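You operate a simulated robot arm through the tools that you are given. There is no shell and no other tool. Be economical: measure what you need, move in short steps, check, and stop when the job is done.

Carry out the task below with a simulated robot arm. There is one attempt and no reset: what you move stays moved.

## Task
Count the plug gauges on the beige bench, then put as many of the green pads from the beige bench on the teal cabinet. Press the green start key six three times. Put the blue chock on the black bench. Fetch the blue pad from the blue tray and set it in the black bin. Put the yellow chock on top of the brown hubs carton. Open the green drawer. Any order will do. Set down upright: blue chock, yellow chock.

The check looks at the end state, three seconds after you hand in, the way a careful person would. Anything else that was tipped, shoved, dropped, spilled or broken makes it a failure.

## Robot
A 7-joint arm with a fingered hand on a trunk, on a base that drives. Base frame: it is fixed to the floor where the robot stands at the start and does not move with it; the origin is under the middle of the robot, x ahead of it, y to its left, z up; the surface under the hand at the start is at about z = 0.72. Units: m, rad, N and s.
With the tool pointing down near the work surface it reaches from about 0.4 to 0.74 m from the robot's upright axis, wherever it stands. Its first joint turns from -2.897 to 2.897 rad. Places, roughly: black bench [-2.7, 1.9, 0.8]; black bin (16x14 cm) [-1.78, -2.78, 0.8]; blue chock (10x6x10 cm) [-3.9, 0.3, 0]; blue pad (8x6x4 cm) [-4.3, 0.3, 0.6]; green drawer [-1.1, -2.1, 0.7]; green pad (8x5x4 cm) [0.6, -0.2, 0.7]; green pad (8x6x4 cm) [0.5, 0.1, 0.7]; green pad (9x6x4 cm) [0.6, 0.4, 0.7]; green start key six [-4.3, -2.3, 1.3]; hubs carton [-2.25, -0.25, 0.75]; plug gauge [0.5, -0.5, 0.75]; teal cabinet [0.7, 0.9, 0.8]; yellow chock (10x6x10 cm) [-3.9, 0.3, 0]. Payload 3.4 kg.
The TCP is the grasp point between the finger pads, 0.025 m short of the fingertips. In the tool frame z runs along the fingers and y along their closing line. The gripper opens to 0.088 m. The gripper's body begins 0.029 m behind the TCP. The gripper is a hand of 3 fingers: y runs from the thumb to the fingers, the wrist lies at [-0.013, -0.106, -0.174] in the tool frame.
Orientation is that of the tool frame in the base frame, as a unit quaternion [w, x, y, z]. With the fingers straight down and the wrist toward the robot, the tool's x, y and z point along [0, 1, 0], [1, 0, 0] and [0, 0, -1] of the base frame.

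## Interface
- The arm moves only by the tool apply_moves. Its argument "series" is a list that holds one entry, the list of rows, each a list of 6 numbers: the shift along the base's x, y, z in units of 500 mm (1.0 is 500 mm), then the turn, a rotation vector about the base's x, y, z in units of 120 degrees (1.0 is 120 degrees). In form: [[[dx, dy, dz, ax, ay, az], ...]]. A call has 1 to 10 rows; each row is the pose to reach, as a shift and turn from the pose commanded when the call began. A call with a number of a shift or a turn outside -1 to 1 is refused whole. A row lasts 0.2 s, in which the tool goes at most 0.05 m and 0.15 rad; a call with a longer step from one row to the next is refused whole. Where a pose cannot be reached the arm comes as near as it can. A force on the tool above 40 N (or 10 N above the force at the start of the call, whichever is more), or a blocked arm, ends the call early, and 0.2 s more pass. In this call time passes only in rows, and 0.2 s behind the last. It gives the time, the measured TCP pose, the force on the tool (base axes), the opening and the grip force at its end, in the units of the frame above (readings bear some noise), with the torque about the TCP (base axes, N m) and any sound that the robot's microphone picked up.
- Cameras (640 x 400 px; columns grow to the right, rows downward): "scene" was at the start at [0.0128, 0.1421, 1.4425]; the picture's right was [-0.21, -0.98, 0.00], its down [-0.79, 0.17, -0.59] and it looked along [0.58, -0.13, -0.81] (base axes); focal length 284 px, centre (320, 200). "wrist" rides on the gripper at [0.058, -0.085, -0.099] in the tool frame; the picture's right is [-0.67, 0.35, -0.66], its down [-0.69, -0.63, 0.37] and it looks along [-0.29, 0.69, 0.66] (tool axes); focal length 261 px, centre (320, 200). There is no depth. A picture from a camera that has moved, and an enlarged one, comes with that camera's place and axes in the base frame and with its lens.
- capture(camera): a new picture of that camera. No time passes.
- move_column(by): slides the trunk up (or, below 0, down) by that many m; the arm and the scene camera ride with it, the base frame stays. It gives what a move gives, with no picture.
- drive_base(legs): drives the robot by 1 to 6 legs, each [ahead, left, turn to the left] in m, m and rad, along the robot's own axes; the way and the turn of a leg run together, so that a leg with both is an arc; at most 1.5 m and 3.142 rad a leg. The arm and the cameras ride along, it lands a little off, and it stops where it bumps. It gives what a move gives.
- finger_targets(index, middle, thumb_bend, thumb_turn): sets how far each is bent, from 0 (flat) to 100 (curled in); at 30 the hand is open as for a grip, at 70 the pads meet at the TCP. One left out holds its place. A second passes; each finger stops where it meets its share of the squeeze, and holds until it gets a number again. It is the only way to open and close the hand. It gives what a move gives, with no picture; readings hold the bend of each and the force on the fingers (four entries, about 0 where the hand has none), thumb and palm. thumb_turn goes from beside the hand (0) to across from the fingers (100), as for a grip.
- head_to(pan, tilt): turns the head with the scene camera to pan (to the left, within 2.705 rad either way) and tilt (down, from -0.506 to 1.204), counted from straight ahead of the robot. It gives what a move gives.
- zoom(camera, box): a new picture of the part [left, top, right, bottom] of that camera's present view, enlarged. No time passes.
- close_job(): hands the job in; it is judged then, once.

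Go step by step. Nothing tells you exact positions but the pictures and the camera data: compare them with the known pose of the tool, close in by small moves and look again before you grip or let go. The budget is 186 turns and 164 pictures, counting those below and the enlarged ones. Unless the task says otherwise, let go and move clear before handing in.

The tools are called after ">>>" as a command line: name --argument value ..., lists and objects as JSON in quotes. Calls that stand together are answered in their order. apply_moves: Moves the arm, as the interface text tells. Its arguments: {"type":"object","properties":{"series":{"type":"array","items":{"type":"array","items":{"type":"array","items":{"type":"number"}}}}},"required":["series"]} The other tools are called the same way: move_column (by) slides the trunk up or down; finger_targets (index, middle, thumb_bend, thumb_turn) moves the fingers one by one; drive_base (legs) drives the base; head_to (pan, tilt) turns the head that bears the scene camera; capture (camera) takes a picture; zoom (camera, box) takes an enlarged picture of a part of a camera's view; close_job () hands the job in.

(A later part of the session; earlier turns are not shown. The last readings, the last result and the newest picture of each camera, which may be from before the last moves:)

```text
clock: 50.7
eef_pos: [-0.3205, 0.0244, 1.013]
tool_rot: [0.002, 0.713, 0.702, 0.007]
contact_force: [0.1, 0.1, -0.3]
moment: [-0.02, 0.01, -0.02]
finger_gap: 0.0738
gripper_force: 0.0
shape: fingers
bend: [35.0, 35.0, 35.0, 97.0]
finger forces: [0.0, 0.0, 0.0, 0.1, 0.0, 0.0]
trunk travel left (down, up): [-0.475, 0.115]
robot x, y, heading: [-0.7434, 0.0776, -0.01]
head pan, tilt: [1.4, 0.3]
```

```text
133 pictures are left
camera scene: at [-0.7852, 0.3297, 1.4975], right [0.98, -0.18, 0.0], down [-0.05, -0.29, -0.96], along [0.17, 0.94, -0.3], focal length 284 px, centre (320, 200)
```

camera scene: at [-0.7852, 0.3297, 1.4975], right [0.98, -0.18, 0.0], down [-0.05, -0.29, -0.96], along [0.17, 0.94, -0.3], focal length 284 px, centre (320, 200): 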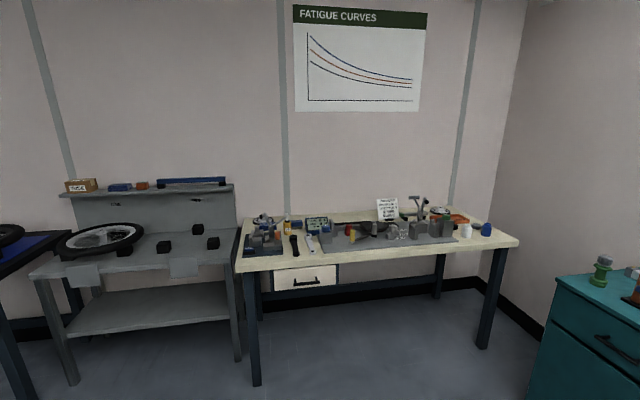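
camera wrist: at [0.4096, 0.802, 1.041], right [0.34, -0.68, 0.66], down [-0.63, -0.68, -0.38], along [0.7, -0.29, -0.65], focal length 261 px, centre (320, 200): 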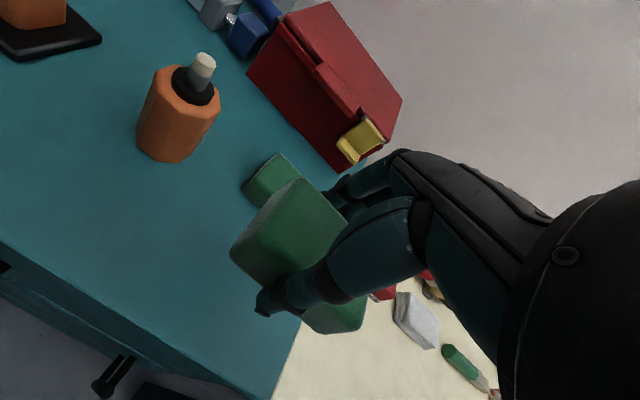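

I backed into the island bench's edge and stopped (no harm seen). The chocks lie on the floor by a wheel near (-3.85,0.5), reached through the aisle at y≈0.9. I drive there.

>>> drive_base --legs '[[0.13, 0, 0], [0, 0.82, 0], [0, 0, 3.14], [1.5, 0, 0], [0.5, 0, 0]]'

>>> head_to --pan 0.3 --tilt 0.6

>>> capture --camera "scene"

```text
clock: 72.8
eef_pos: [-3.0186, 1.0798, 1.0143]
tool_rot: [-0.007, -0.69, 0.724, 0.002]
contact_force: [0.5, 0.6, -0.2]
moment: [0.01, 0.02, -0.02]
finger_gap: 0.0741
gripper_force: 0.1
shape: fingers
bend: [35.0, 35.0, 35.0, 97.0]
finger forces: [0.0, 0.0, 0.0, 0.0, 0.1, 0.0]
trunk travel left (down, up): [-0.475, 0.115]
robot x, y, heading: [-2.5946, 1.0121, 3.1]
head pan, tilt: [1.4, 0.3]
```

```text
clock: 74.2
eef_pos: [-3.0167, 1.0805, 1.0131]
tool_rot: [-0.008, -0.69, 0.724, 0.003]
contact_force: [-0.4, -0.1, -0.5]
moment: [-0.01, -0.01, 0.03]
finger_gap: 0.0742
gripper_force: 0.0
shape: fingers
bend: [35.0, 35.0, 35.0, 97.0]
finger forces: [0.0, 0.0, 0.0, 0.0, 0.0, 0.0]
trunk travel left (down, up): [-0.475, 0.115]
robot x, y, heading: [-2.5959, 1.0124, 3.096]
head pan, tilt: [0.3, 0.6]
```

```text
132 pictures are left
camera scene: at [-2.6264, 0.8285, 1.47], right [-0.26, 0.97, 0.0], down [0.55, 0.14, -0.83], along [-0.8, -0.21, -0.56], focal length 284 px, centre (320, 200)
```

scene: 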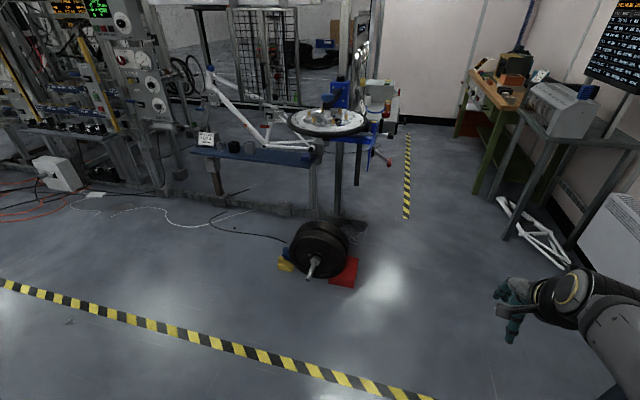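

The wheel with chocks is ahead. Zooming on it and the tray.

>>> zoom --camera "scene" --box '[250, 200, 390, 300]'

>>> zoom --camera "scene" --box '[180, 70, 420, 220]'

>>> zoom --camera "scene" --box '[0, 0, 200, 200]'

```text
4.00 times, centred on (320, 250) of scene
camera zoom: at [-2.6264, 0.8285, 1.47], right [-0.26, 0.97, 0.0], down [0.55, 0.14, -0.83], along [-0.8, -0.21, -0.56], focal length 1136 px, centre (320, 0)
```

zoom: 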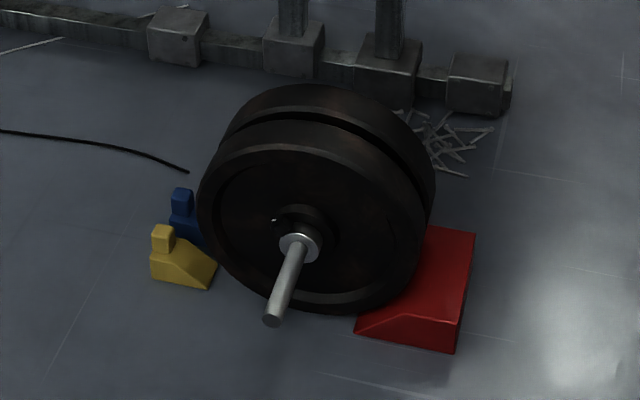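

```text
2.67 times, centred on (300, 145) of scene
camera zoom: at [-2.6264, 0.8285, 1.47], right [-0.26, 0.97, 0.0], down [0.55, 0.14, -0.83], along [-0.8, -0.21, -0.56], focal length 757 px, centre (373, 347)
```

zoom: 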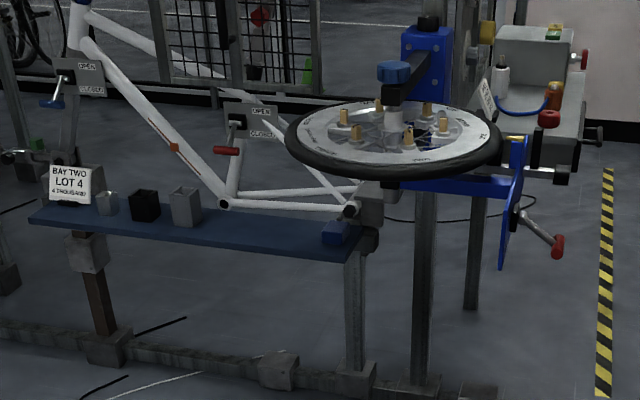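

```text
2.00 times, centred on (100, 100) of scene
camera zoom: at [-2.6264, 0.8285, 1.47], right [-0.26, 0.97, 0.0], down [0.55, 0.14, -0.83], along [-0.8, -0.21, -0.56], focal length 568 px, centre (760, 400)
```

zoom: 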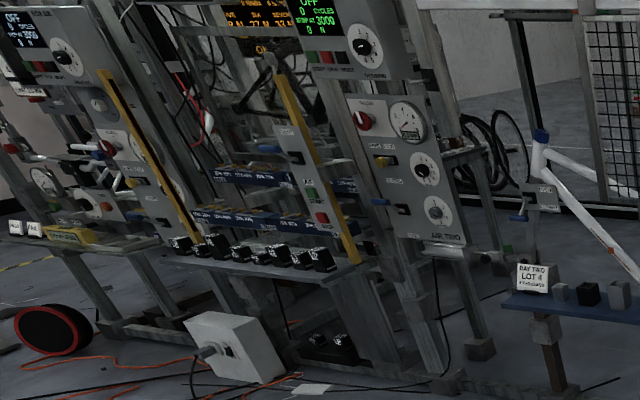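

Yellow chock's post is near (-3.86,0.23), blue's at (-3.945,0.234), long side along y; the blue pad is on the blue shelf at (-4.33,0.28). I drive in front of the chocks.

>>> drive_base --legs '[[0, 0, 0.042], [0.65, 0, 0], [0, 0.8, 0]]'

>>> head_to --pan 0.2 --tilt 0.9

>>> capture --camera "scene"

```text
clock: 82.1
eef_pos: [-3.6651, 0.2576, 1.0125]
tool_rot: [0.007, 0.709, -0.705, -0.004]
contact_force: [0.3, -0.2, -0.3]
moment: [-0.02, 0.01, 0.01]
finger_gap: 0.074
gripper_force: 0.1
shape: fingers
bend: [35.0, 35.0, 35.0, 97.0]
finger forces: [0.0, 0.1, 0.0, 0.0, 0.0, 0.0]
trunk travel left (down, up): [-0.475, 0.115]
robot x, y, heading: [-3.2396, 0.2098, -3.126]
head pan, tilt: [0.3, 0.6]
```

```text
clock: 82.9
eef_pos: [-3.6647, 0.2569, 1.013]
tool_rot: [0.008, 0.709, -0.705, -0.002]
contact_force: [0.5, 0.3, 0.0]
moment: [-0.02, 0.02, 0.02]
finger_gap: 0.074
gripper_force: 0.0
shape: fingers
bend: [35.0, 35.0, 35.0, 97.0]
finger forces: [0.0, 0.1, 0.1, 0.1, 0.0, 0.1]
trunk travel left (down, up): [-0.475, 0.115]
robot x, y, heading: [-3.239, 0.2071, -3.133]
head pan, tilt: [0.201, 0.901]
```

```text
128 pictures are left
camera scene: at [-3.2512, 0.0381, 1.4453], right [-0.21, 0.98, 0.0], down [0.77, 0.16, -0.62], along [-0.61, -0.13, -0.78], focal length 284 px, centre (320, 200)
```

scene: 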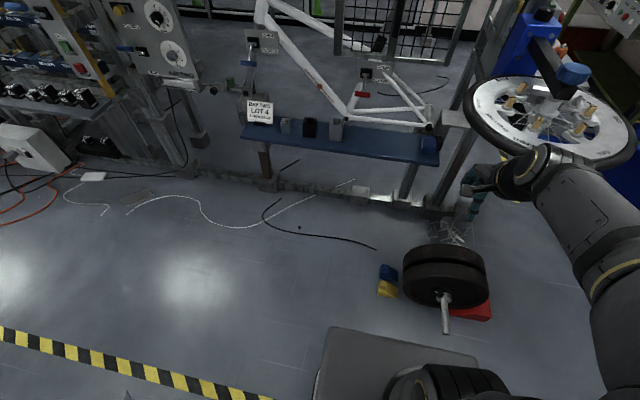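

I lower the trunk fully and look with the wrist camera.

>>> move_column --by -0.47

>>> capture --camera "wrist"

>>> capture --camera "scene"

```text
refused: -0.47 is not a number from -0.4 to 0.4
```

```text
127 pictures are left
camera wrist: at [-3.5784, 0.2018, 1.1126], right [-0.34, 0.67, 0.66], down [0.62, 0.69, -0.38], along [-0.71, 0.28, -0.65], focal length 261 px, centre (320, 200)
```

wrist: 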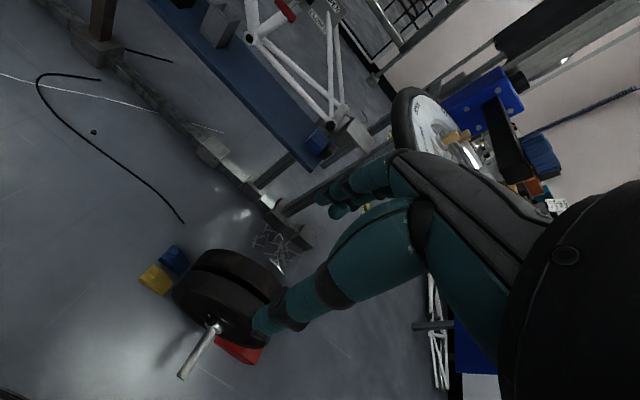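

```text
126 pictures are left
camera scene: at [-3.2512, 0.0381, 1.4453], right [-0.21, 0.98, 0.0], down [0.77, 0.16, -0.62], along [-0.61, -0.13, -0.78], focal length 284 px, centre (320, 200)
```

scene: 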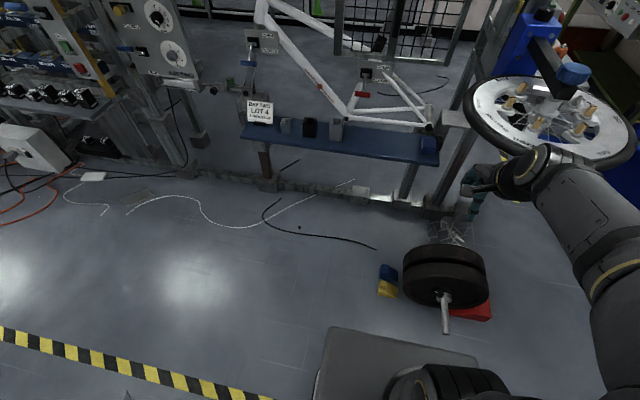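

Trunk goes down in two steps.

>>> move_column --by -0.4

>>> apply_moves --series '[[[-0.09, 0, 0, 0, 0, 0], [-0.18, 0, 0, 0, 0, 0], [-0.26, 0, 0, 0, 0, 0], [-0.3, -0.03, -0.06, 0, 0, 0], [-0.34, -0.05, -0.12, 0, 0, 0], [-0.34, -0.05, -0.2, 0, 0, 0]]]'

>>> capture --camera "wrist"

>>> capture --camera "scene"

```text
clock: 86.7
eef_pos: [-3.6655, 0.2586, 0.6134]
tool_rot: [0.007, 0.708, -0.706, -0.003]
contact_force: [0.7, 0.3, 0.2]
moment: [-0.01, 0.0, 0.02]
finger_gap: 0.0741
gripper_force: 0.0
shape: fingers
bend: [35.0, 35.0, 35.0, 97.0]
finger forces: [0.1, 0.1, 0.1, 0.0, 0.1, 0.0]
trunk travel left (down, up): [-0.075, 0.515]
robot x, y, heading: [-3.2365, 0.212, -3.127]
head pan, tilt: [0.201, 0.901]
```

```text
clock: 88.1
eef_pos: [-3.8355, 0.2311, 0.5123]
tool_rot: [0.008, 0.709, -0.705, -0.004]
contact_force: [0.4, -0.3, -0.4]
moment: [0.02, -0.04, -0.03]
finger_gap: 0.0741
gripper_force: 0.0
shape: fingers
bend: [35.0, 35.0, 35.0, 97.0]
finger forces: [0.0, 0.0, 0.0, 0.0, 0.0, 0.1]
trunk travel left (down, up): [-0.075, 0.515]
robot x, y, heading: [-3.2438, 0.2125, -3.13]
head pan, tilt: [0.201, 0.901]
```

```text
125 pictures are left
camera wrist: at [-3.7489, 0.1758, 0.6111], right [-0.34, 0.67, 0.66], down [0.62, 0.69, -0.38], along [-0.71, 0.28, -0.65], focal length 261 px, centre (320, 200)
```

wrist: 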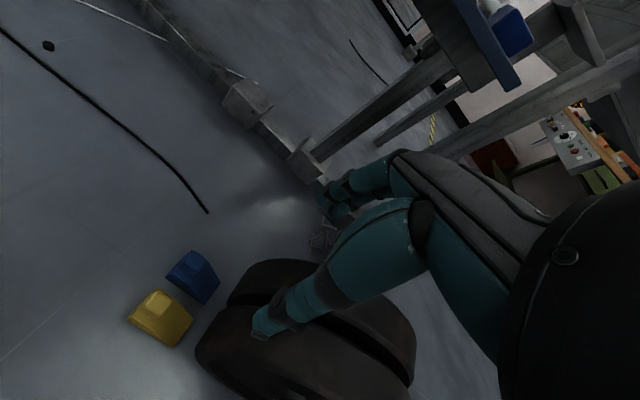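

```text
124 pictures are left
camera scene: at [-3.251, 0.0381, 1.0453], right [-0.21, 0.98, 0.0], down [0.77, 0.16, -0.62], along [-0.61, -0.13, -0.78], focal length 284 px, centre (320, 200)
```

scene: 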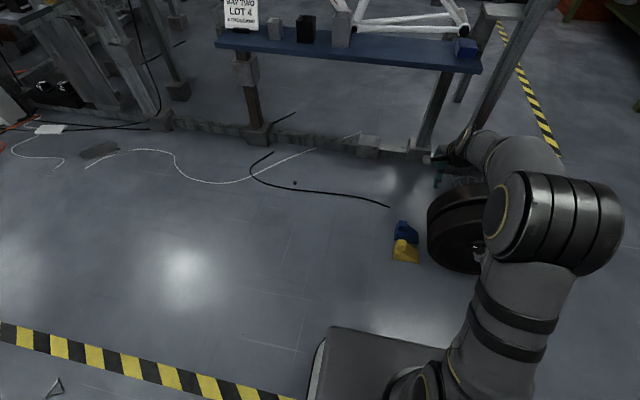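

>>> zoom --camera "wrist" --box '[100, 230, 260, 360]'

>>> zoom --camera "scene" --box '[370, 190, 500, 290]'

```text
3.08 times, centred on (180, 295) of wrist
camera zoom: at [-3.7489, 0.1758, 0.6111], right [-0.34, 0.67, 0.66], down [0.62, 0.69, -0.38], along [-0.71, 0.28, -0.65], focal length 802 px, centre (751, -92)
```

zoom: 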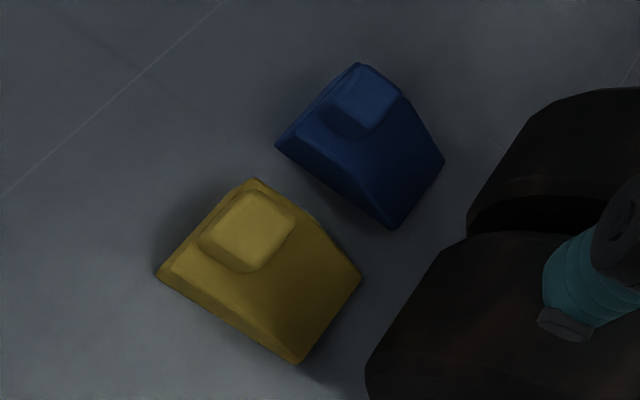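

```text
4.00 times, centred on (435, 240) of scene
camera zoom: at [-3.251, 0.0381, 1.0453], right [-0.21, 0.98, 0.0], down [0.77, 0.16, -0.62], along [-0.61, -0.13, -0.78], focal length 1136 px, centre (-140, 40)
```

zoom: 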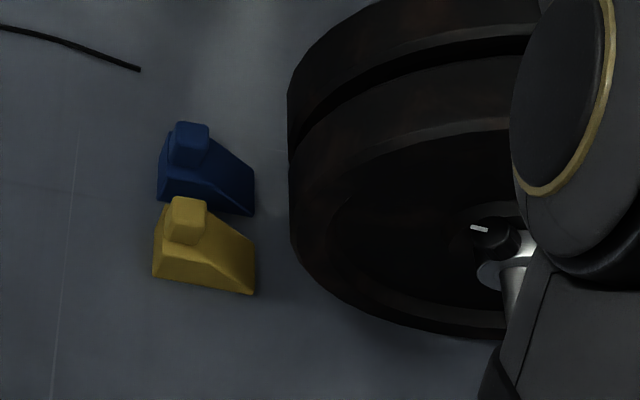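

Yellow: body x −3.888…−3.83, y 0.222…0.321, post centre ≈(−3.857,0.237). I narrow the hand and come down in stages.

>>> finger_targets --index 39 --middle 39 --thumb_bend 39

>>> move_column --by -0.07

>>> apply_moves --series '[[[-0.03, 0.01, -0.08, 0, 0, 0], [-0.043, 0.012, -0.16, 0, 0, 0], [-0.043, 0.012, -0.24, 0, 0, 0], [-0.043, 0.012, -0.32, 0, 0, 0], [-0.043, 0.012, -0.4, 0, 0, 0], [-0.043, 0.012, -0.48, 0, 0, 0], [-0.043, 0.012, -0.54, 0, 0, 0]]]'

>>> capture --camera "wrist"

>>> capture --camera "scene"

```text
clock: 89.1
eef_pos: [-3.8357, 0.2318, 0.5117]
tool_rot: [0.006, 0.709, -0.705, -0.003]
contact_force: [0.4, -0.5, -0.5]
moment: [-0.02, 0.01, -0.02]
finger_gap: 0.0663
gripper_force: 0.1
shape: fingers
bend: [39.0, 39.0, 39.0, 97.0]
finger forces: [0.1, 0.0, 0.1, 0.1, 0.1, 0.1]
trunk travel left (down, up): [-0.075, 0.515]
robot x, y, heading: [-3.2416, 0.2107, -3.131]
head pan, tilt: [0.201, 0.901]
```

```text
clock: 90.2
eef_pos: [-3.8352, 0.2318, 0.4417]
tool_rot: [0.006, 0.708, -0.706, -0.002]
contact_force: [0.2, 0.7, -0.1]
moment: [0.02, -0.01, 0.0]
finger_gap: 0.0661
gripper_force: 0.1
shape: fingers
bend: [39.0, 39.0, 39.0, 97.0]
finger forces: [0.0, 0.0, 0.0, 0.0, 0.0, 0.0]
trunk travel left (down, up): [-0.005, 0.585]
robot x, y, heading: [-3.2424, 0.2148, -3.133]
head pan, tilt: [0.201, 0.901]
```

```text
clock: 91.8
eef_pos: [-3.8589, 0.2371, 0.1712]
tool_rot: [0.008, 0.709, -0.705, -0.004]
contact_force: [0.6, 0.7, 0.5]
moment: [0.0, -0.02, -0.01]
finger_gap: 0.0661
gripper_force: 0.1
shape: fingers
bend: [39.0, 39.0, 39.0, 97.0]
finger forces: [0.0, 0.0, 0.0, 0.0, 0.0, 0.1]
trunk travel left (down, up): [-0.005, 0.585]
robot x, y, heading: [-3.2408, 0.2109, -3.131]
head pan, tilt: [0.201, 0.901]
```

```text
121 pictures are left
camera wrist: at [-3.7718, 0.1821, 0.2709], right [-0.34, 0.67, 0.66], down [0.62, 0.69, -0.38], along [-0.71, 0.28, -0.65], focal length 261 px, centre (320, 200)
```

wrist: 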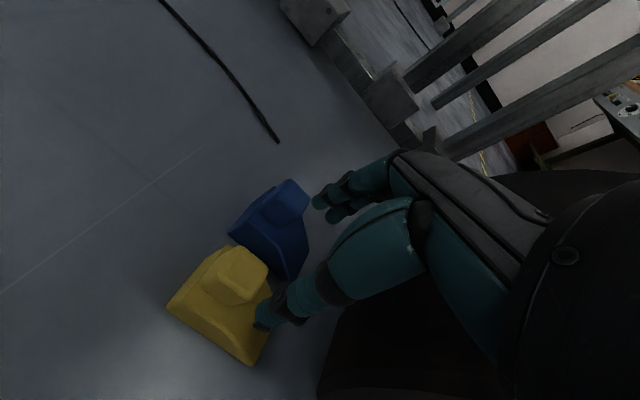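

```text
120 pictures are left
camera scene: at [-3.2511, 0.0381, 0.9753], right [-0.21, 0.98, 0.0], down [0.77, 0.16, -0.62], along [-0.61, -0.13, -0.78], focal length 284 px, centre (320, 200)
```

scene: 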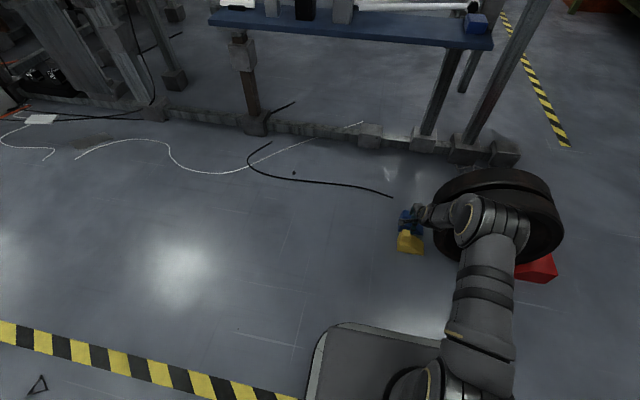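

Post still matches (−3.855,0.232). Final descent, then close on the post.

>>> apply_moves --series '[[[0.006, -0.006, -0.06, 0, 0, 0], [0.006, -0.006, -0.12, 0, 0, 0], [0.006, -0.006, -0.15, 0, 0, 0], [0.006, -0.006, -0.176, 0, 0, 0]]]'

>>> capture --camera "wrist"

```text
clock: 92.8
eef_pos: [-3.8539, 0.2336, 0.0822]
tool_rot: [0.006, 0.709, -0.706, -0.002]
contact_force: [-0.1, -0.1, -0.1]
moment: [0.04, 0.01, 0.03]
finger_gap: 0.0662
gripper_force: 0.1
shape: fingers
bend: [39.0, 39.0, 39.0, 97.0]
finger forces: [0.0, 0.1, 0.1, 0.1, 0.0, 0.0]
trunk travel left (down, up): [-0.005, 0.585]
robot x, y, heading: [-3.2417, 0.21, -3.131]
head pan, tilt: [0.201, 0.901]
```

```text
119 pictures are left
camera wrist: at [-3.7684, 0.1785, 0.1821], right [-0.34, 0.67, 0.66], down [0.62, 0.69, -0.38], along [-0.71, 0.28, -0.65], focal length 261 px, centre (320, 200)
```

wrist: 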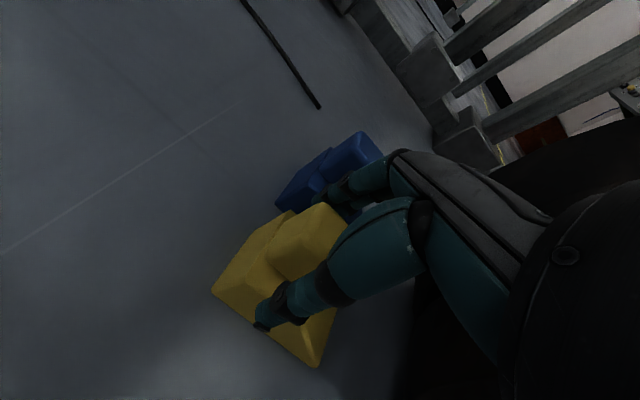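

>>> finger_targets --index 66 --middle 66 --thumb_bend 66

>>> capture --camera "wrist"

```text
clock: 93.8
eef_pos: [-3.8564, 0.2339, 0.0829]
tool_rot: [0.008, 0.709, -0.705, -0.003]
contact_force: [-3.5, -0.2, 2.2]
moment: [-0.01, 0.13, 0.06]
finger_gap: 0.0249
gripper_force: 8.4
shape: fingers
bend: [58.0, 60.0, 57.0, 97.0]
finger forces: [4.7, 5.3, 0.0, 0.1, 6.9, 0.0]
trunk travel left (down, up): [-0.005, 0.585]
robot x, y, heading: [-3.2418, 0.2095, -3.127]
head pan, tilt: [0.201, 0.901]
```

```text
118 pictures are left
camera wrist: at [-3.7686, 0.1786, 0.1824], right [-0.34, 0.67, 0.66], down [0.62, 0.69, -0.38], along [-0.71, 0.28, -0.65], focal length 261 px, centre (320, 200)
```

wrist: 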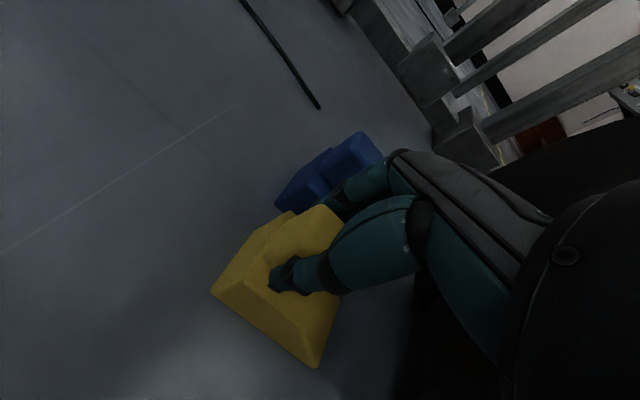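

Closed on the post; I squeeze a little firmer and lift a bit to test.

>>> finger_targets --index 76 --middle 76 --thumb_bend 76

>>> apply_moves --series '[[[0, 0, 0.04, 0, 0, 0], [0, 0, 0.1, 0, 0, 0], [0, 0, 0.18, 0, 0, 0], [0, 0, 0.27, 0, 0, 0], [0, 0, 0.36, 0, 0, 0]]]'

>>> capture --camera "wrist"

```text
clock: 94.8
eef_pos: [-3.853, 0.2345, 0.0828]
tool_rot: [0.008, 0.708, -0.706, -0.002]
contact_force: [-0.3, 1.6, -0.4]
moment: [-0.01, -0.01, 0.07]
finger_gap: 0.0242
gripper_force: 19.5
shape: fingers
bend: [72.0, 62.0, 57.0, 95.0]
finger forces: [10.8, 8.9, 0.0, 0.0, 19.7, 0.0]
trunk travel left (down, up): [-0.005, 0.585]
robot x, y, heading: [-3.2412, 0.2079, -3.129]
head pan, tilt: [0.201, 0.901]
```

```text
clock: 96.0
eef_pos: [-3.8537, 0.2343, 0.2661]
tool_rot: [0.006, 0.709, -0.705, -0.002]
contact_force: [-0.6, -1.4, -3.6]
moment: [-0.16, 0.02, 0.07]
finger_gap: 0.0239
gripper_force: 19.3
shape: fingers
bend: [72.0, 64.0, 58.0, 94.0]
finger forces: [11.8, 7.4, 0.0, 0.0, 19.4, 0.0]
trunk travel left (down, up): [-0.005, 0.585]
robot x, y, heading: [-3.2408, 0.2164, -3.128]
head pan, tilt: [0.201, 0.901]
```

```text
117 pictures are left
camera wrist: at [-3.7672, 0.1784, 0.3654], right [-0.34, 0.67, 0.66], down [0.62, 0.69, -0.38], along [-0.7, 0.28, -0.65], focal length 261 px, centre (320, 200)
```

wrist: 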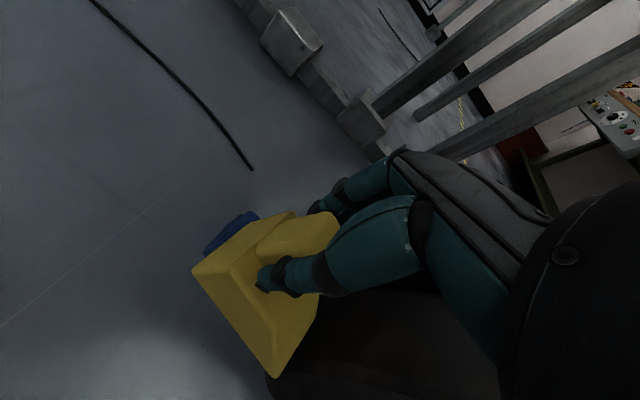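

Lifted; it droops about 12° on its wedge end, which I'll correct by tilting the hand before release. I raise the trunk, pull the arm in, and turn toward the hubs carton from the island's west side.

>>> move_column --by 0.4

>>> apply_moves --series '[[[0.08, 0, 0, 0, 0, 0], [0.16, 0, 0.03, 0, 0, 0], [0.24, 0, 0.08, 0, 0, 0], [0.31, 0, 0.14, 0, 0, 0], [0.36, 0, 0.2, 0, 0, 0]]]'

>>> move_column --by 0.15

>>> drive_base --legs '[[0, 0.35, 0], [0, 0, 3.12]]'

>>> head_to --pan 0.0 --tilt 0.6

>>> capture --camera "scene"

>>> capture --camera "wrist"

```text
clock: 99.8
eef_pos: [-3.8543, 0.2347, 0.666]
tool_rot: [0.008, 0.709, -0.705, -0.002]
contact_force: [0.1, 0.2, -3.3]
moment: [-0.03, 0.0, -0.01]
finger_gap: 0.0242
gripper_force: 19.9
shape: fingers
bend: [72.0, 64.0, 58.0, 94.0]
finger forces: [11.5, 8.3, 0.0, 0.0, 20.0, 0.0]
trunk travel left (down, up): [-0.405, 0.185]
robot x, y, heading: [-3.2412, 0.2103, -3.129]
head pan, tilt: [0.201, 0.901]
```

```text
clock: 101.0
eef_pos: [-3.674, 0.2354, 0.7667]
tool_rot: [0.007, 0.709, -0.705, -0.003]
contact_force: [-0.4, -0.2, -3.6]
moment: [-0.05, 0.02, 0.01]
finger_gap: 0.024
gripper_force: 19.4
shape: fingers
bend: [72.0, 64.0, 58.0, 94.0]
finger forces: [11.7, 8.3, 0.0, 0.0, 20.2, 0.0]
trunk travel left (down, up): [-0.405, 0.185]
robot x, y, heading: [-3.2382, 0.2115, -3.131]
head pan, tilt: [0.201, 0.901]
```

```text
clock: 102.8
eef_pos: [-3.6741, 0.2352, 0.9175]
tool_rot: [0.007, 0.709, -0.705, -0.003]
contact_force: [-0.6, -0.8, -3.9]
moment: [-0.04, 0.03, 0.04]
finger_gap: 0.0239
gripper_force: 19.7
shape: fingers
bend: [72.0, 64.0, 58.0, 94.0]
finger forces: [11.7, 8.2, 0.0, 0.1, 20.2, 0.0]
trunk travel left (down, up): [-0.555, 0.035]
robot x, y, heading: [-3.2382, 0.2119, -3.131]
head pan, tilt: [0.201, 0.901]
```

```text
clock: 112.4
eef_pos: [-2.8021, -0.1625, 0.9176]
tool_rot: [0.003, 0.705, 0.709, 0.006]
contact_force: [0.1, 0.1, -4.6]
moment: [0.08, -0.05, -0.01]
finger_gap: 0.0236
gripper_force: 19.3
shape: fingers
bend: [73.0, 64.0, 58.0, 94.0]
finger forces: [11.5, 7.5, 0.1, 0.0, 19.1, 0.0]
trunk travel left (down, up): [-0.555, 0.035]
robot x, y, heading: [-3.2392, -0.1412, 0.013]
head pan, tilt: [0.201, 0.901]
```

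```text
clock: 113.2
eef_pos: [-2.8011, -0.1632, 0.9164]
tool_rot: [0.003, 0.705, 0.709, 0.007]
contact_force: [0.8, 0.2, -2.8]
moment: [0.03, -0.06, 0.04]
finger_gap: 0.0233
gripper_force: 19.1
shape: fingers
bend: [73.0, 64.0, 58.0, 94.0]
finger forces: [11.4, 7.6, 0.0, 0.1, 19.0, 0.0]
trunk travel left (down, up): [-0.555, 0.035]
robot x, y, heading: [-3.2369, -0.1442, 0.012]
head pan, tilt: [0.0, 0.6]
```

```text
116 pictures are left
camera scene: at [-3.2076, 0.0177, 1.5499], right [0.01, -1.0, 0.0], down [-0.57, -0.01, -0.82], along [0.82, 0.01, -0.57], focal length 284 px, centre (320, 200)
```

scene: 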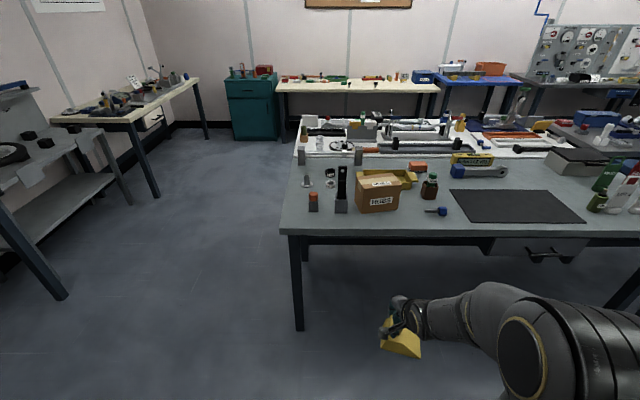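

```text
115 pictures are left
camera wrist: at [-2.8885, -0.1054, 1.0165], right [0.34, -0.67, 0.66], down [-0.62, -0.69, -0.38], along [0.71, -0.28, -0.65], focal length 261 px, centre (320, 200)
```

wrist: 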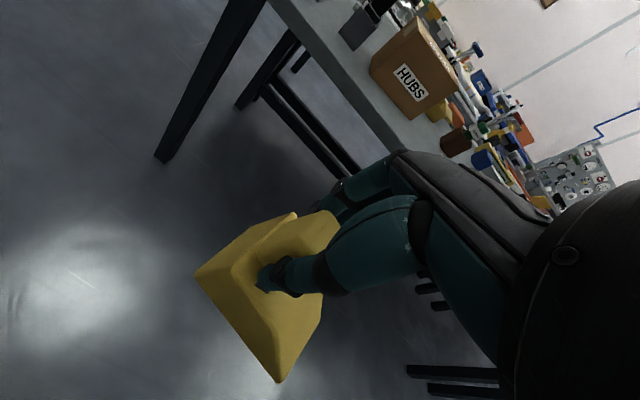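

The carton is on the grey table near (-2.1,-0.23), top roughly 0.9. I raise the hand and drive closer for a better measure.

>>> apply_moves --series '[[[0, 0, 0.08, 0, 0, 0], [0, 0, 0.16, 0, 0, 0], [0, 0, 0.24, 0, 0, 0], [0, 0, 0.32, 0, 0, 0], [0, 0, 0.38, 0, 0, 0]]]'

>>> drive_base --legs '[[0.42, 0, -0.012]]'

>>> head_to --pan -0.2 --tilt 0.8

>>> capture --camera "scene"

>>> capture --camera "wrist"

```text
clock: 114.4
eef_pos: [-2.8016, -0.1633, 1.1073]
tool_rot: [0.003, 0.706, 0.709, 0.007]
contact_force: [-0.2, 1.1, -4.3]
moment: [0.02, -0.01, 0.0]
finger_gap: 0.0235
gripper_force: 20.3
shape: fingers
bend: [73.0, 64.0, 58.0, 94.0]
finger forces: [11.6, 8.0, 0.0, 0.1, 19.6, 0.0]
trunk travel left (down, up): [-0.555, 0.035]
robot x, y, heading: [-3.2344, -0.1401, 0.01]
head pan, tilt: [0.0, 0.6]
```

```text
clock: 117.0
eef_pos: [-2.3725, -0.1638, 1.1076]
tool_rot: [0.003, 0.708, 0.706, 0.006]
contact_force: [-0.7, 0.3, -3.3]
moment: [0.04, -0.04, -0.04]
finger_gap: 0.0235
gripper_force: 19.9
shape: fingers
bend: [73.0, 64.0, 58.0, 94.0]
finger forces: [11.6, 8.1, 0.0, 0.0, 19.6, 0.0]
trunk travel left (down, up): [-0.555, 0.035]
robot x, y, heading: [-2.801, -0.1377, -0.003]
head pan, tilt: [0.0, 0.6]
```

```text
clock: 117.7
eef_pos: [-2.3729, -0.1637, 1.1081]
tool_rot: [0.003, 0.709, 0.706, 0.006]
contact_force: [0.3, 0.6, -3.2]
moment: [0.01, -0.02, -0.01]
finger_gap: 0.0235
gripper_force: 19.5
shape: fingers
bend: [73.0, 64.0, 58.0, 94.0]
finger forces: [11.6, 8.0, 0.1, 0.1, 19.5, 0.0]
trunk travel left (down, up): [-0.555, 0.035]
robot x, y, heading: [-2.8075, -0.1391, 0.002]
head pan, tilt: [-0.201, 0.799]
```

```text
114 pictures are left
camera scene: at [-2.7865, 0.0037, 1.5332], right [-0.2, -0.98, 0.0], down [-0.7, 0.14, -0.7], along [0.68, -0.14, -0.72], focal length 284 px, centre (320, 200)
```

scene: 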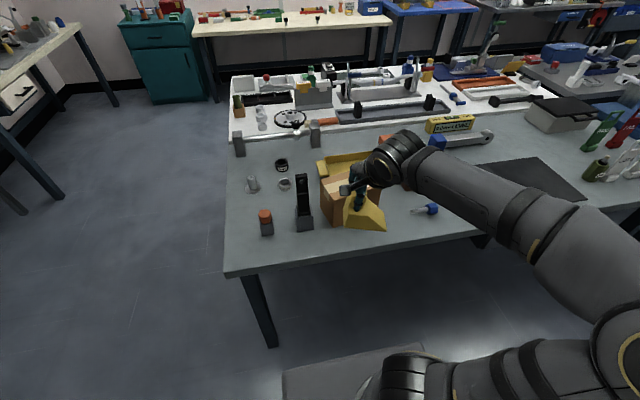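

```text
113 pictures are left
camera wrist: at [-2.4596, -0.1049, 1.2061], right [0.34, -0.68, 0.66], down [-0.63, -0.68, -0.38], along [0.7, -0.28, -0.65], focal length 261 px, centre (320, 200)
```

wrist: 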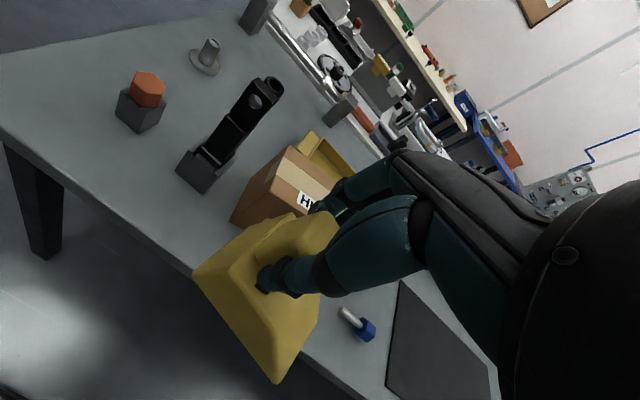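

>>> apply_moves --series '[[[-0.03, -0.08, 0, 0, 0, 0], [-0.04, -0.16, 0, 0, 0, 0], [-0.04, -0.25, 0, 0, 0, 0], [-0.04, -0.34, 0, 0, 0, 0], [-0.04, -0.42, 0, 0, 0, 0]]]'

>>> zoom --camera "scene" --box '[240, 130, 440, 255]'

>>> capture --camera "wrist"

```text
clock: 118.9
eef_pos: [-2.3928, -0.3746, 1.1073]
tool_rot: [0.003, 0.707, 0.707, 0.007]
contact_force: [0.7, -0.4, -2.5]
moment: [0.03, -0.03, 0.01]
finger_gap: 0.0237
gripper_force: 19.6
shape: fingers
bend: [73.0, 64.0, 58.0, 94.0]
finger forces: [11.4, 8.2, 0.0, 0.0, 19.7, 0.1]
trunk travel left (down, up): [-0.555, 0.035]
robot x, y, heading: [-2.8066, -0.1371, 0.003]
head pan, tilt: [-0.201, 0.799]
```

```text
3.20 times, centred on (340, 192) of scene
camera zoom: at [-2.7865, 0.0032, 1.5332], right [-0.2, -0.98, 0.0], down [-0.7, 0.14, -0.7], along [0.68, -0.14, -0.72], focal length 908 px, centre (256, 224)
```

zoom: 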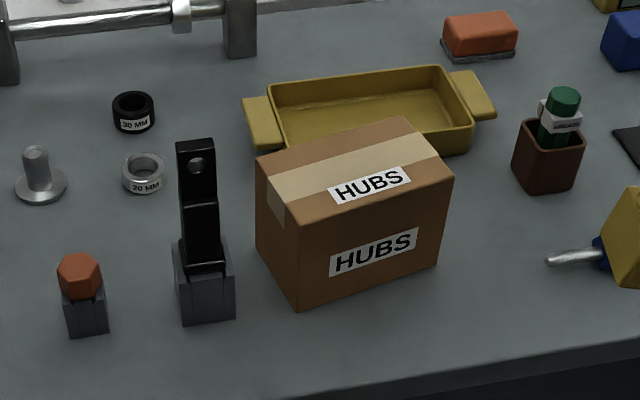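

```text
111 pictures are left
camera wrist: at [-2.4794, -0.315, 1.2066], right [0.34, -0.67, 0.66], down [-0.63, -0.68, -0.38], along [0.7, -0.28, -0.65], focal length 261 px, centre (320, 200)
```

wrist: 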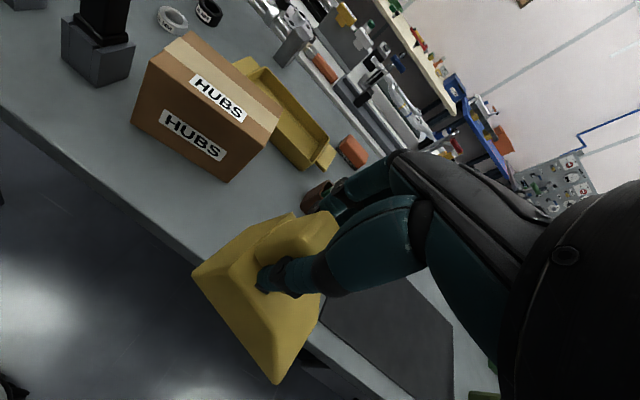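

Carton top: z≈0.923, centre (−2.153,−0.225), turned ≈10.6°, 17×10 cm. I bring the chock over it, turned to match and tilted to level it.

>>> apply_moves --series '[[[0.0, 0.0, 0.08, -0.02, -0.001, 0.015], [0.067, 0.052, 0.08, -0.03, -0.002, 0.03], [0.134, 0.105, 0.08, -0.045, -0.004, 0.045], [0.2, 0.157, 0.08, -0.06, -0.005, 0.06], [0.268, 0.21, 0.08, -0.075, -0.007, 0.07], [0.335, 0.262, 0.08, -0.09, -0.008, 0.08], [0.4, 0.314, 0.08, -0.104, -0.0096, 0.0883], [0.468, 0.366, 0.08, -0.104, -0.0096, 0.0883]]]'

>>> zoom --camera "scene" --box '[240, 100, 480, 250]'

>>> capture --camera "wrist"

```text
clock: 120.7
eef_pos: [-2.16, -0.1926, 1.1461]
tool_rot: [0.085, 0.636, 0.764, -0.063]
contact_force: [-0.3, 0.4, -3.6]
moment: [0.06, 0.0, 0.03]
finger_gap: 0.0232
gripper_force: 19.8
shape: fingers
bend: [73.0, 64.0, 58.0, 94.0]
finger forces: [11.8, 7.3, 0.1, 0.0, 19.3, 0.0]
trunk travel left (down, up): [-0.555, 0.035]
robot x, y, heading: [-2.8069, -0.1388, 0.004]
head pan, tilt: [-0.201, 0.799]
```

```text
2.67 times, centred on (360, 175) of scene
camera zoom: at [-2.7854, 0.0042, 1.5331], right [-0.2, -0.98, 0.0], down [-0.7, 0.14, -0.7], along [0.68, -0.14, -0.72], focal length 757 px, centre (213, 267)
```

zoom: 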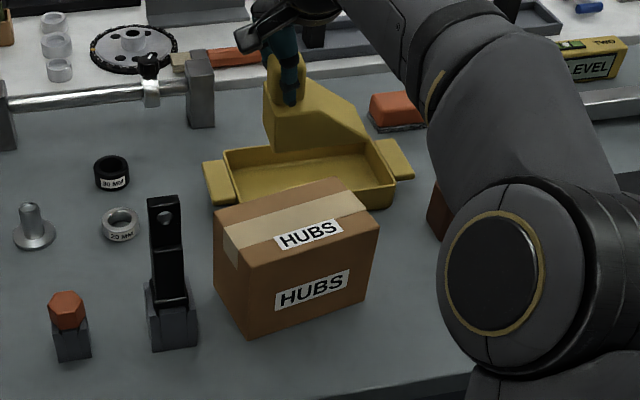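

```text
109 pictures are left
camera wrist: at [-2.2601, -0.1303, 1.2296], right [0.43, -0.45, 0.79], down [-0.48, -0.85, -0.22], along [0.77, -0.28, -0.58], focal length 261 px, centre (320, 200)
```

wrist: 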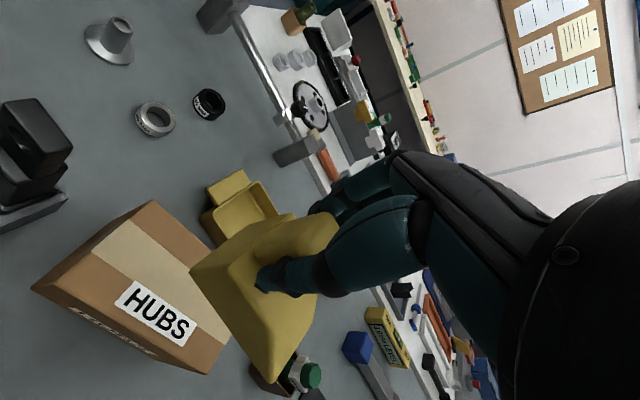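

>>> zoom --camera "scene" --box '[320, 105, 400, 165]'

```text
6.67 times, centred on (360, 135) of scene
camera zoom: at [-2.7854, 0.0042, 1.5331], right [-0.2, -0.98, 0.0], down [-0.7, 0.14, -0.7], along [0.68, -0.14, -0.72], focal length 1893 px, centre (53, 633)
```

zoom: 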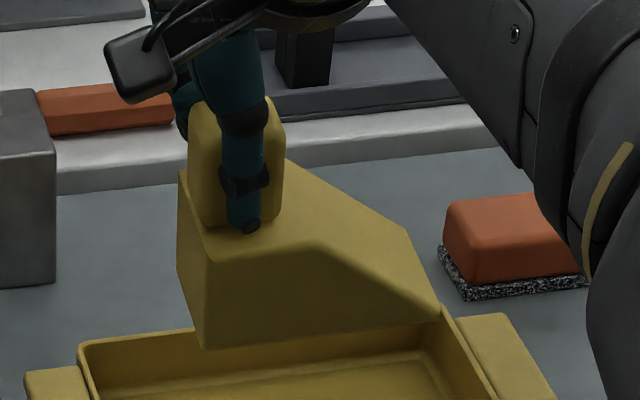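

Slight droop remains; I add a little tilt, then lower gently to the carton.

>>> apply_moves --series '[[[0, 0, -0.08, -0.02, 0, 0], [0, 0, -0.16, -0.035, 0, 0], [0, 0, -0.22, -0.035, 0, 0]]]'

>>> capture --camera "wrist"

>>> zoom --camera "scene" --box '[300, 125, 400, 235]'

```text
clock: 121.5
eef_pos: [-2.1591, -0.1899, 1.0365]
tool_rot: [0.11, 0.633, 0.761, -0.09]
contact_force: [-0.1, 0.3, -2.9]
moment: [0.08, -0.02, 0.02]
finger_gap: 0.0231
gripper_force: 19.3
shape: fingers
bend: [73.0, 72.0, 58.0, 93.0]
finger forces: [11.9, 7.4, 0.1, 0.0, 19.5, 0.1]
trunk travel left (down, up): [-0.555, 0.035]
robot x, y, heading: [-2.8066, -0.1395, 0.003]
head pan, tilt: [-0.201, 0.799]
```

```text
107 pictures are left
camera wrist: at [-2.2586, -0.123, 1.1159], right [0.43, -0.39, 0.82], down [-0.48, -0.86, -0.16], along [0.77, -0.32, -0.55], focal length 261 px, centre (320, 200)
```

wrist: 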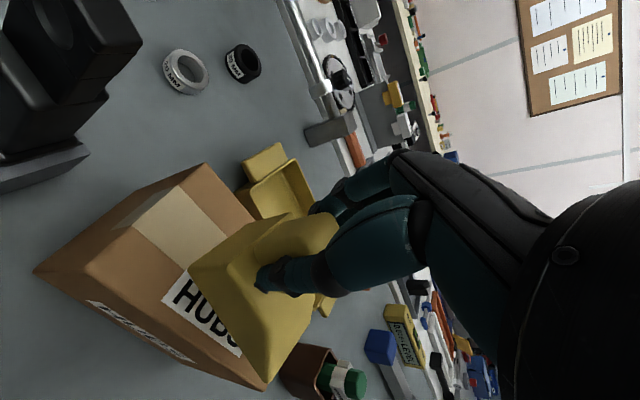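

```text
3.64 times, centred on (350, 180) of scene
camera zoom: at [-2.7862, 0.0036, 1.5332], right [-0.2, -0.98, 0.0], down [-0.7, 0.14, -0.7], along [0.68, -0.14, -0.72], focal length 1032 px, centre (211, 273)
```

zoom: 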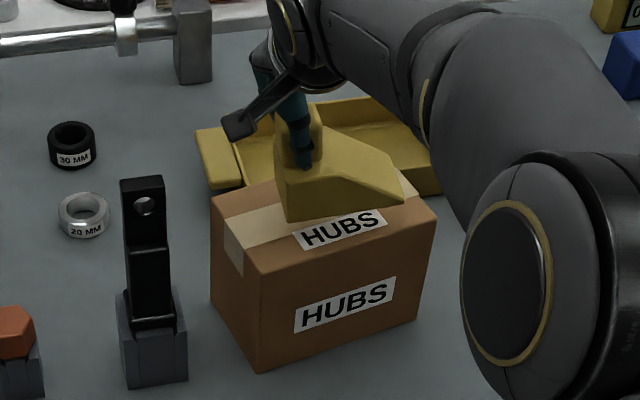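

Over the carton and nearly level. Lowering to contact.

>>> apply_moves --series '[[[0, 0, -0.02, 0, 0, 0], [0, 0, -0.032, 0, 0, 0], [0, 0, -0.04, 0, 0, 0], [0, 0, -0.046, 0, 0, 0], [0, 0, -0.052, 0, 0, 0]]]'

>>> zoom --camera "scene" --box '[300, 125, 400, 235]'

```text
clock: 122.7
eef_pos: [-2.1596, -0.1927, 1.0133]
tool_rot: [0.112, 0.633, 0.761, -0.089]
contact_force: [6.8, -5.2, 18.5]
moment: [-0.06, 0.15, 0.0]
finger_gap: 0.023
gripper_force: 22.4
shape: fingers
bend: [74.0, 64.0, 58.0, 95.0]
finger forces: [15.0, 11.3, 0.0, 0.0, 18.7, 0.1]
trunk travel left (down, up): [-0.555, 0.035]
robot x, y, heading: [-2.8091, -0.1364, 0.001]
head pan, tilt: [-0.201, 0.799]
```

```text
3.64 times, centred on (350, 180) of scene
camera zoom: at [-2.7878, 0.003, 1.5336], right [-0.2, -0.98, 0.0], down [-0.7, 0.14, -0.7], along [0.68, -0.14, -0.72], focal length 1032 px, centre (211, 273)
```

zoom: 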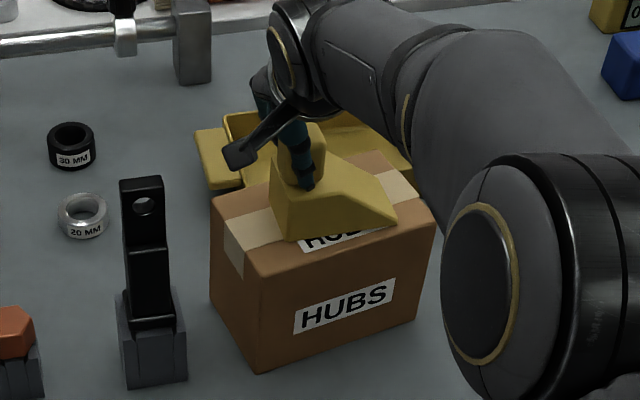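

Seated with contact force. I release and check.

>>> finger_targets --index 42 --middle 42 --thumb_bend 42

>>> zoom --camera "scene" --box '[300, 125, 400, 235]'

>>> capture --camera "wrist"

```text
clock: 123.7
eef_pos: [-2.1596, -0.1904, 1.0096]
tool_rot: [0.11, 0.632, 0.762, -0.091]
contact_force: [0.2, -0.3, 0.3]
moment: [-0.03, 0.04, 0.01]
finger_gap: 0.0586
gripper_force: 0.1
shape: fingers
bend: [42.0, 42.0, 42.0, 97.0]
finger forces: [0.1, 0.1, 0.0, 0.0, 0.0, 0.0]
trunk travel left (down, up): [-0.555, 0.035]
robot x, y, heading: [-2.8035, -0.1398, 0.002]
head pan, tilt: [-0.201, 0.799]
```

```text
3.64 times, centred on (350, 180) of scene
camera zoom: at [-2.787, 0.0037, 1.5331], right [-0.2, -0.98, 0.0], down [-0.7, 0.14, -0.7], along [0.68, -0.14, -0.72], focal length 1032 px, centre (211, 273)
```

zoom: 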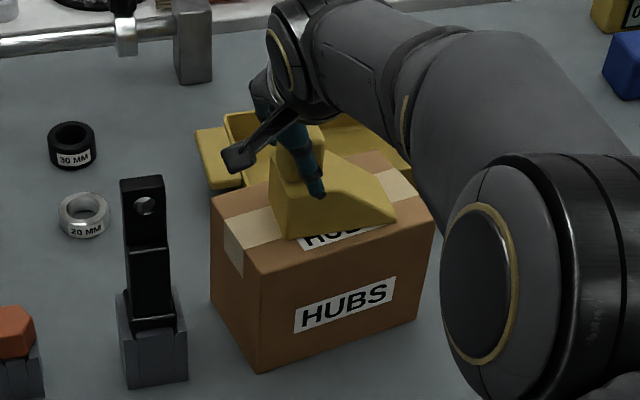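

```text
103 pictures are left
camera wrist: at [-2.2592, -0.1233, 1.0899], right [0.43, -0.39, 0.82], down [-0.48, -0.86, -0.16], along [0.77, -0.32, -0.55], focal length 261 px, centre (320, 200)
```

wrist: 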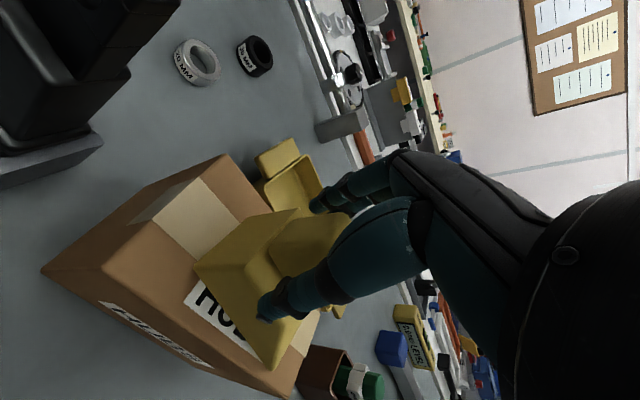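

Chock stands on the carton. I withdraw along the hand's axis and level the hand.

>>> apply_moves --series '[[[-0.003, 0.013, 0.046, 0, 0, 0], [-0.006, 0.026, 0.1, 0, 0, 0], [-0.009, 0.04, 0.16, 0, 0, 0], [-0.012, 0.053, 0.22, 0.05, 0, -0.03], [-0.06, 0.03, 0.27, 0.1, 0, -0.06], [-0.14, 0.0, 0.28, 0.14, 0.01, -0.088], [-0.22, 0, 0.28, 0.14, 0.01, -0.088], [-0.3, 0, 0.28, 0.14, 0.01, -0.088], [-0.38, 0, 0.28, 0.14, 0.01, -0.088]]]'

>>> zoom --camera "scene" --box '[280, 105, 420, 245]'

```text
clock: 125.7
eef_pos: [-2.3512, -0.1897, 1.1504]
tool_rot: [0.0, 0.708, 0.706, 0.007]
contact_force: [-0.3, -0.2, 0.2]
moment: [0.01, -0.02, 0.04]
finger_gap: 0.0587
gripper_force: 0.0
shape: fingers
bend: [42.0, 42.0, 42.0, 97.0]
finger forces: [0.0, 0.0, 0.0, 0.0, 0.0, 0.1]
trunk travel left (down, up): [-0.555, 0.035]
robot x, y, heading: [-2.8073, -0.1386, 0.004]
head pan, tilt: [-0.201, 0.799]
```

```text
2.86 times, centred on (350, 175) of scene
camera zoom: at [-2.7875, 0.0038, 1.5332], right [-0.2, -0.98, 0.0], down [-0.7, 0.14, -0.7], along [0.68, -0.14, -0.72], focal length 811 px, centre (234, 271)
```

zoom: 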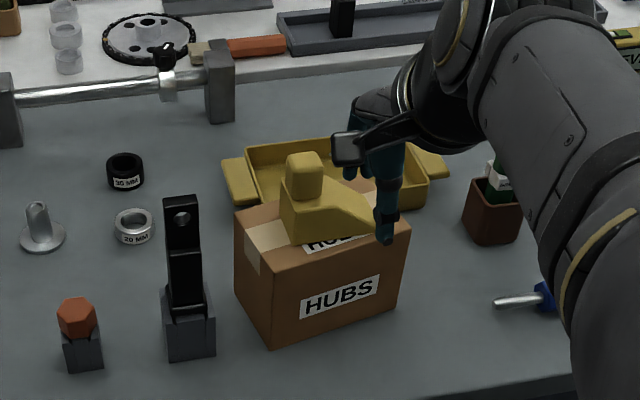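

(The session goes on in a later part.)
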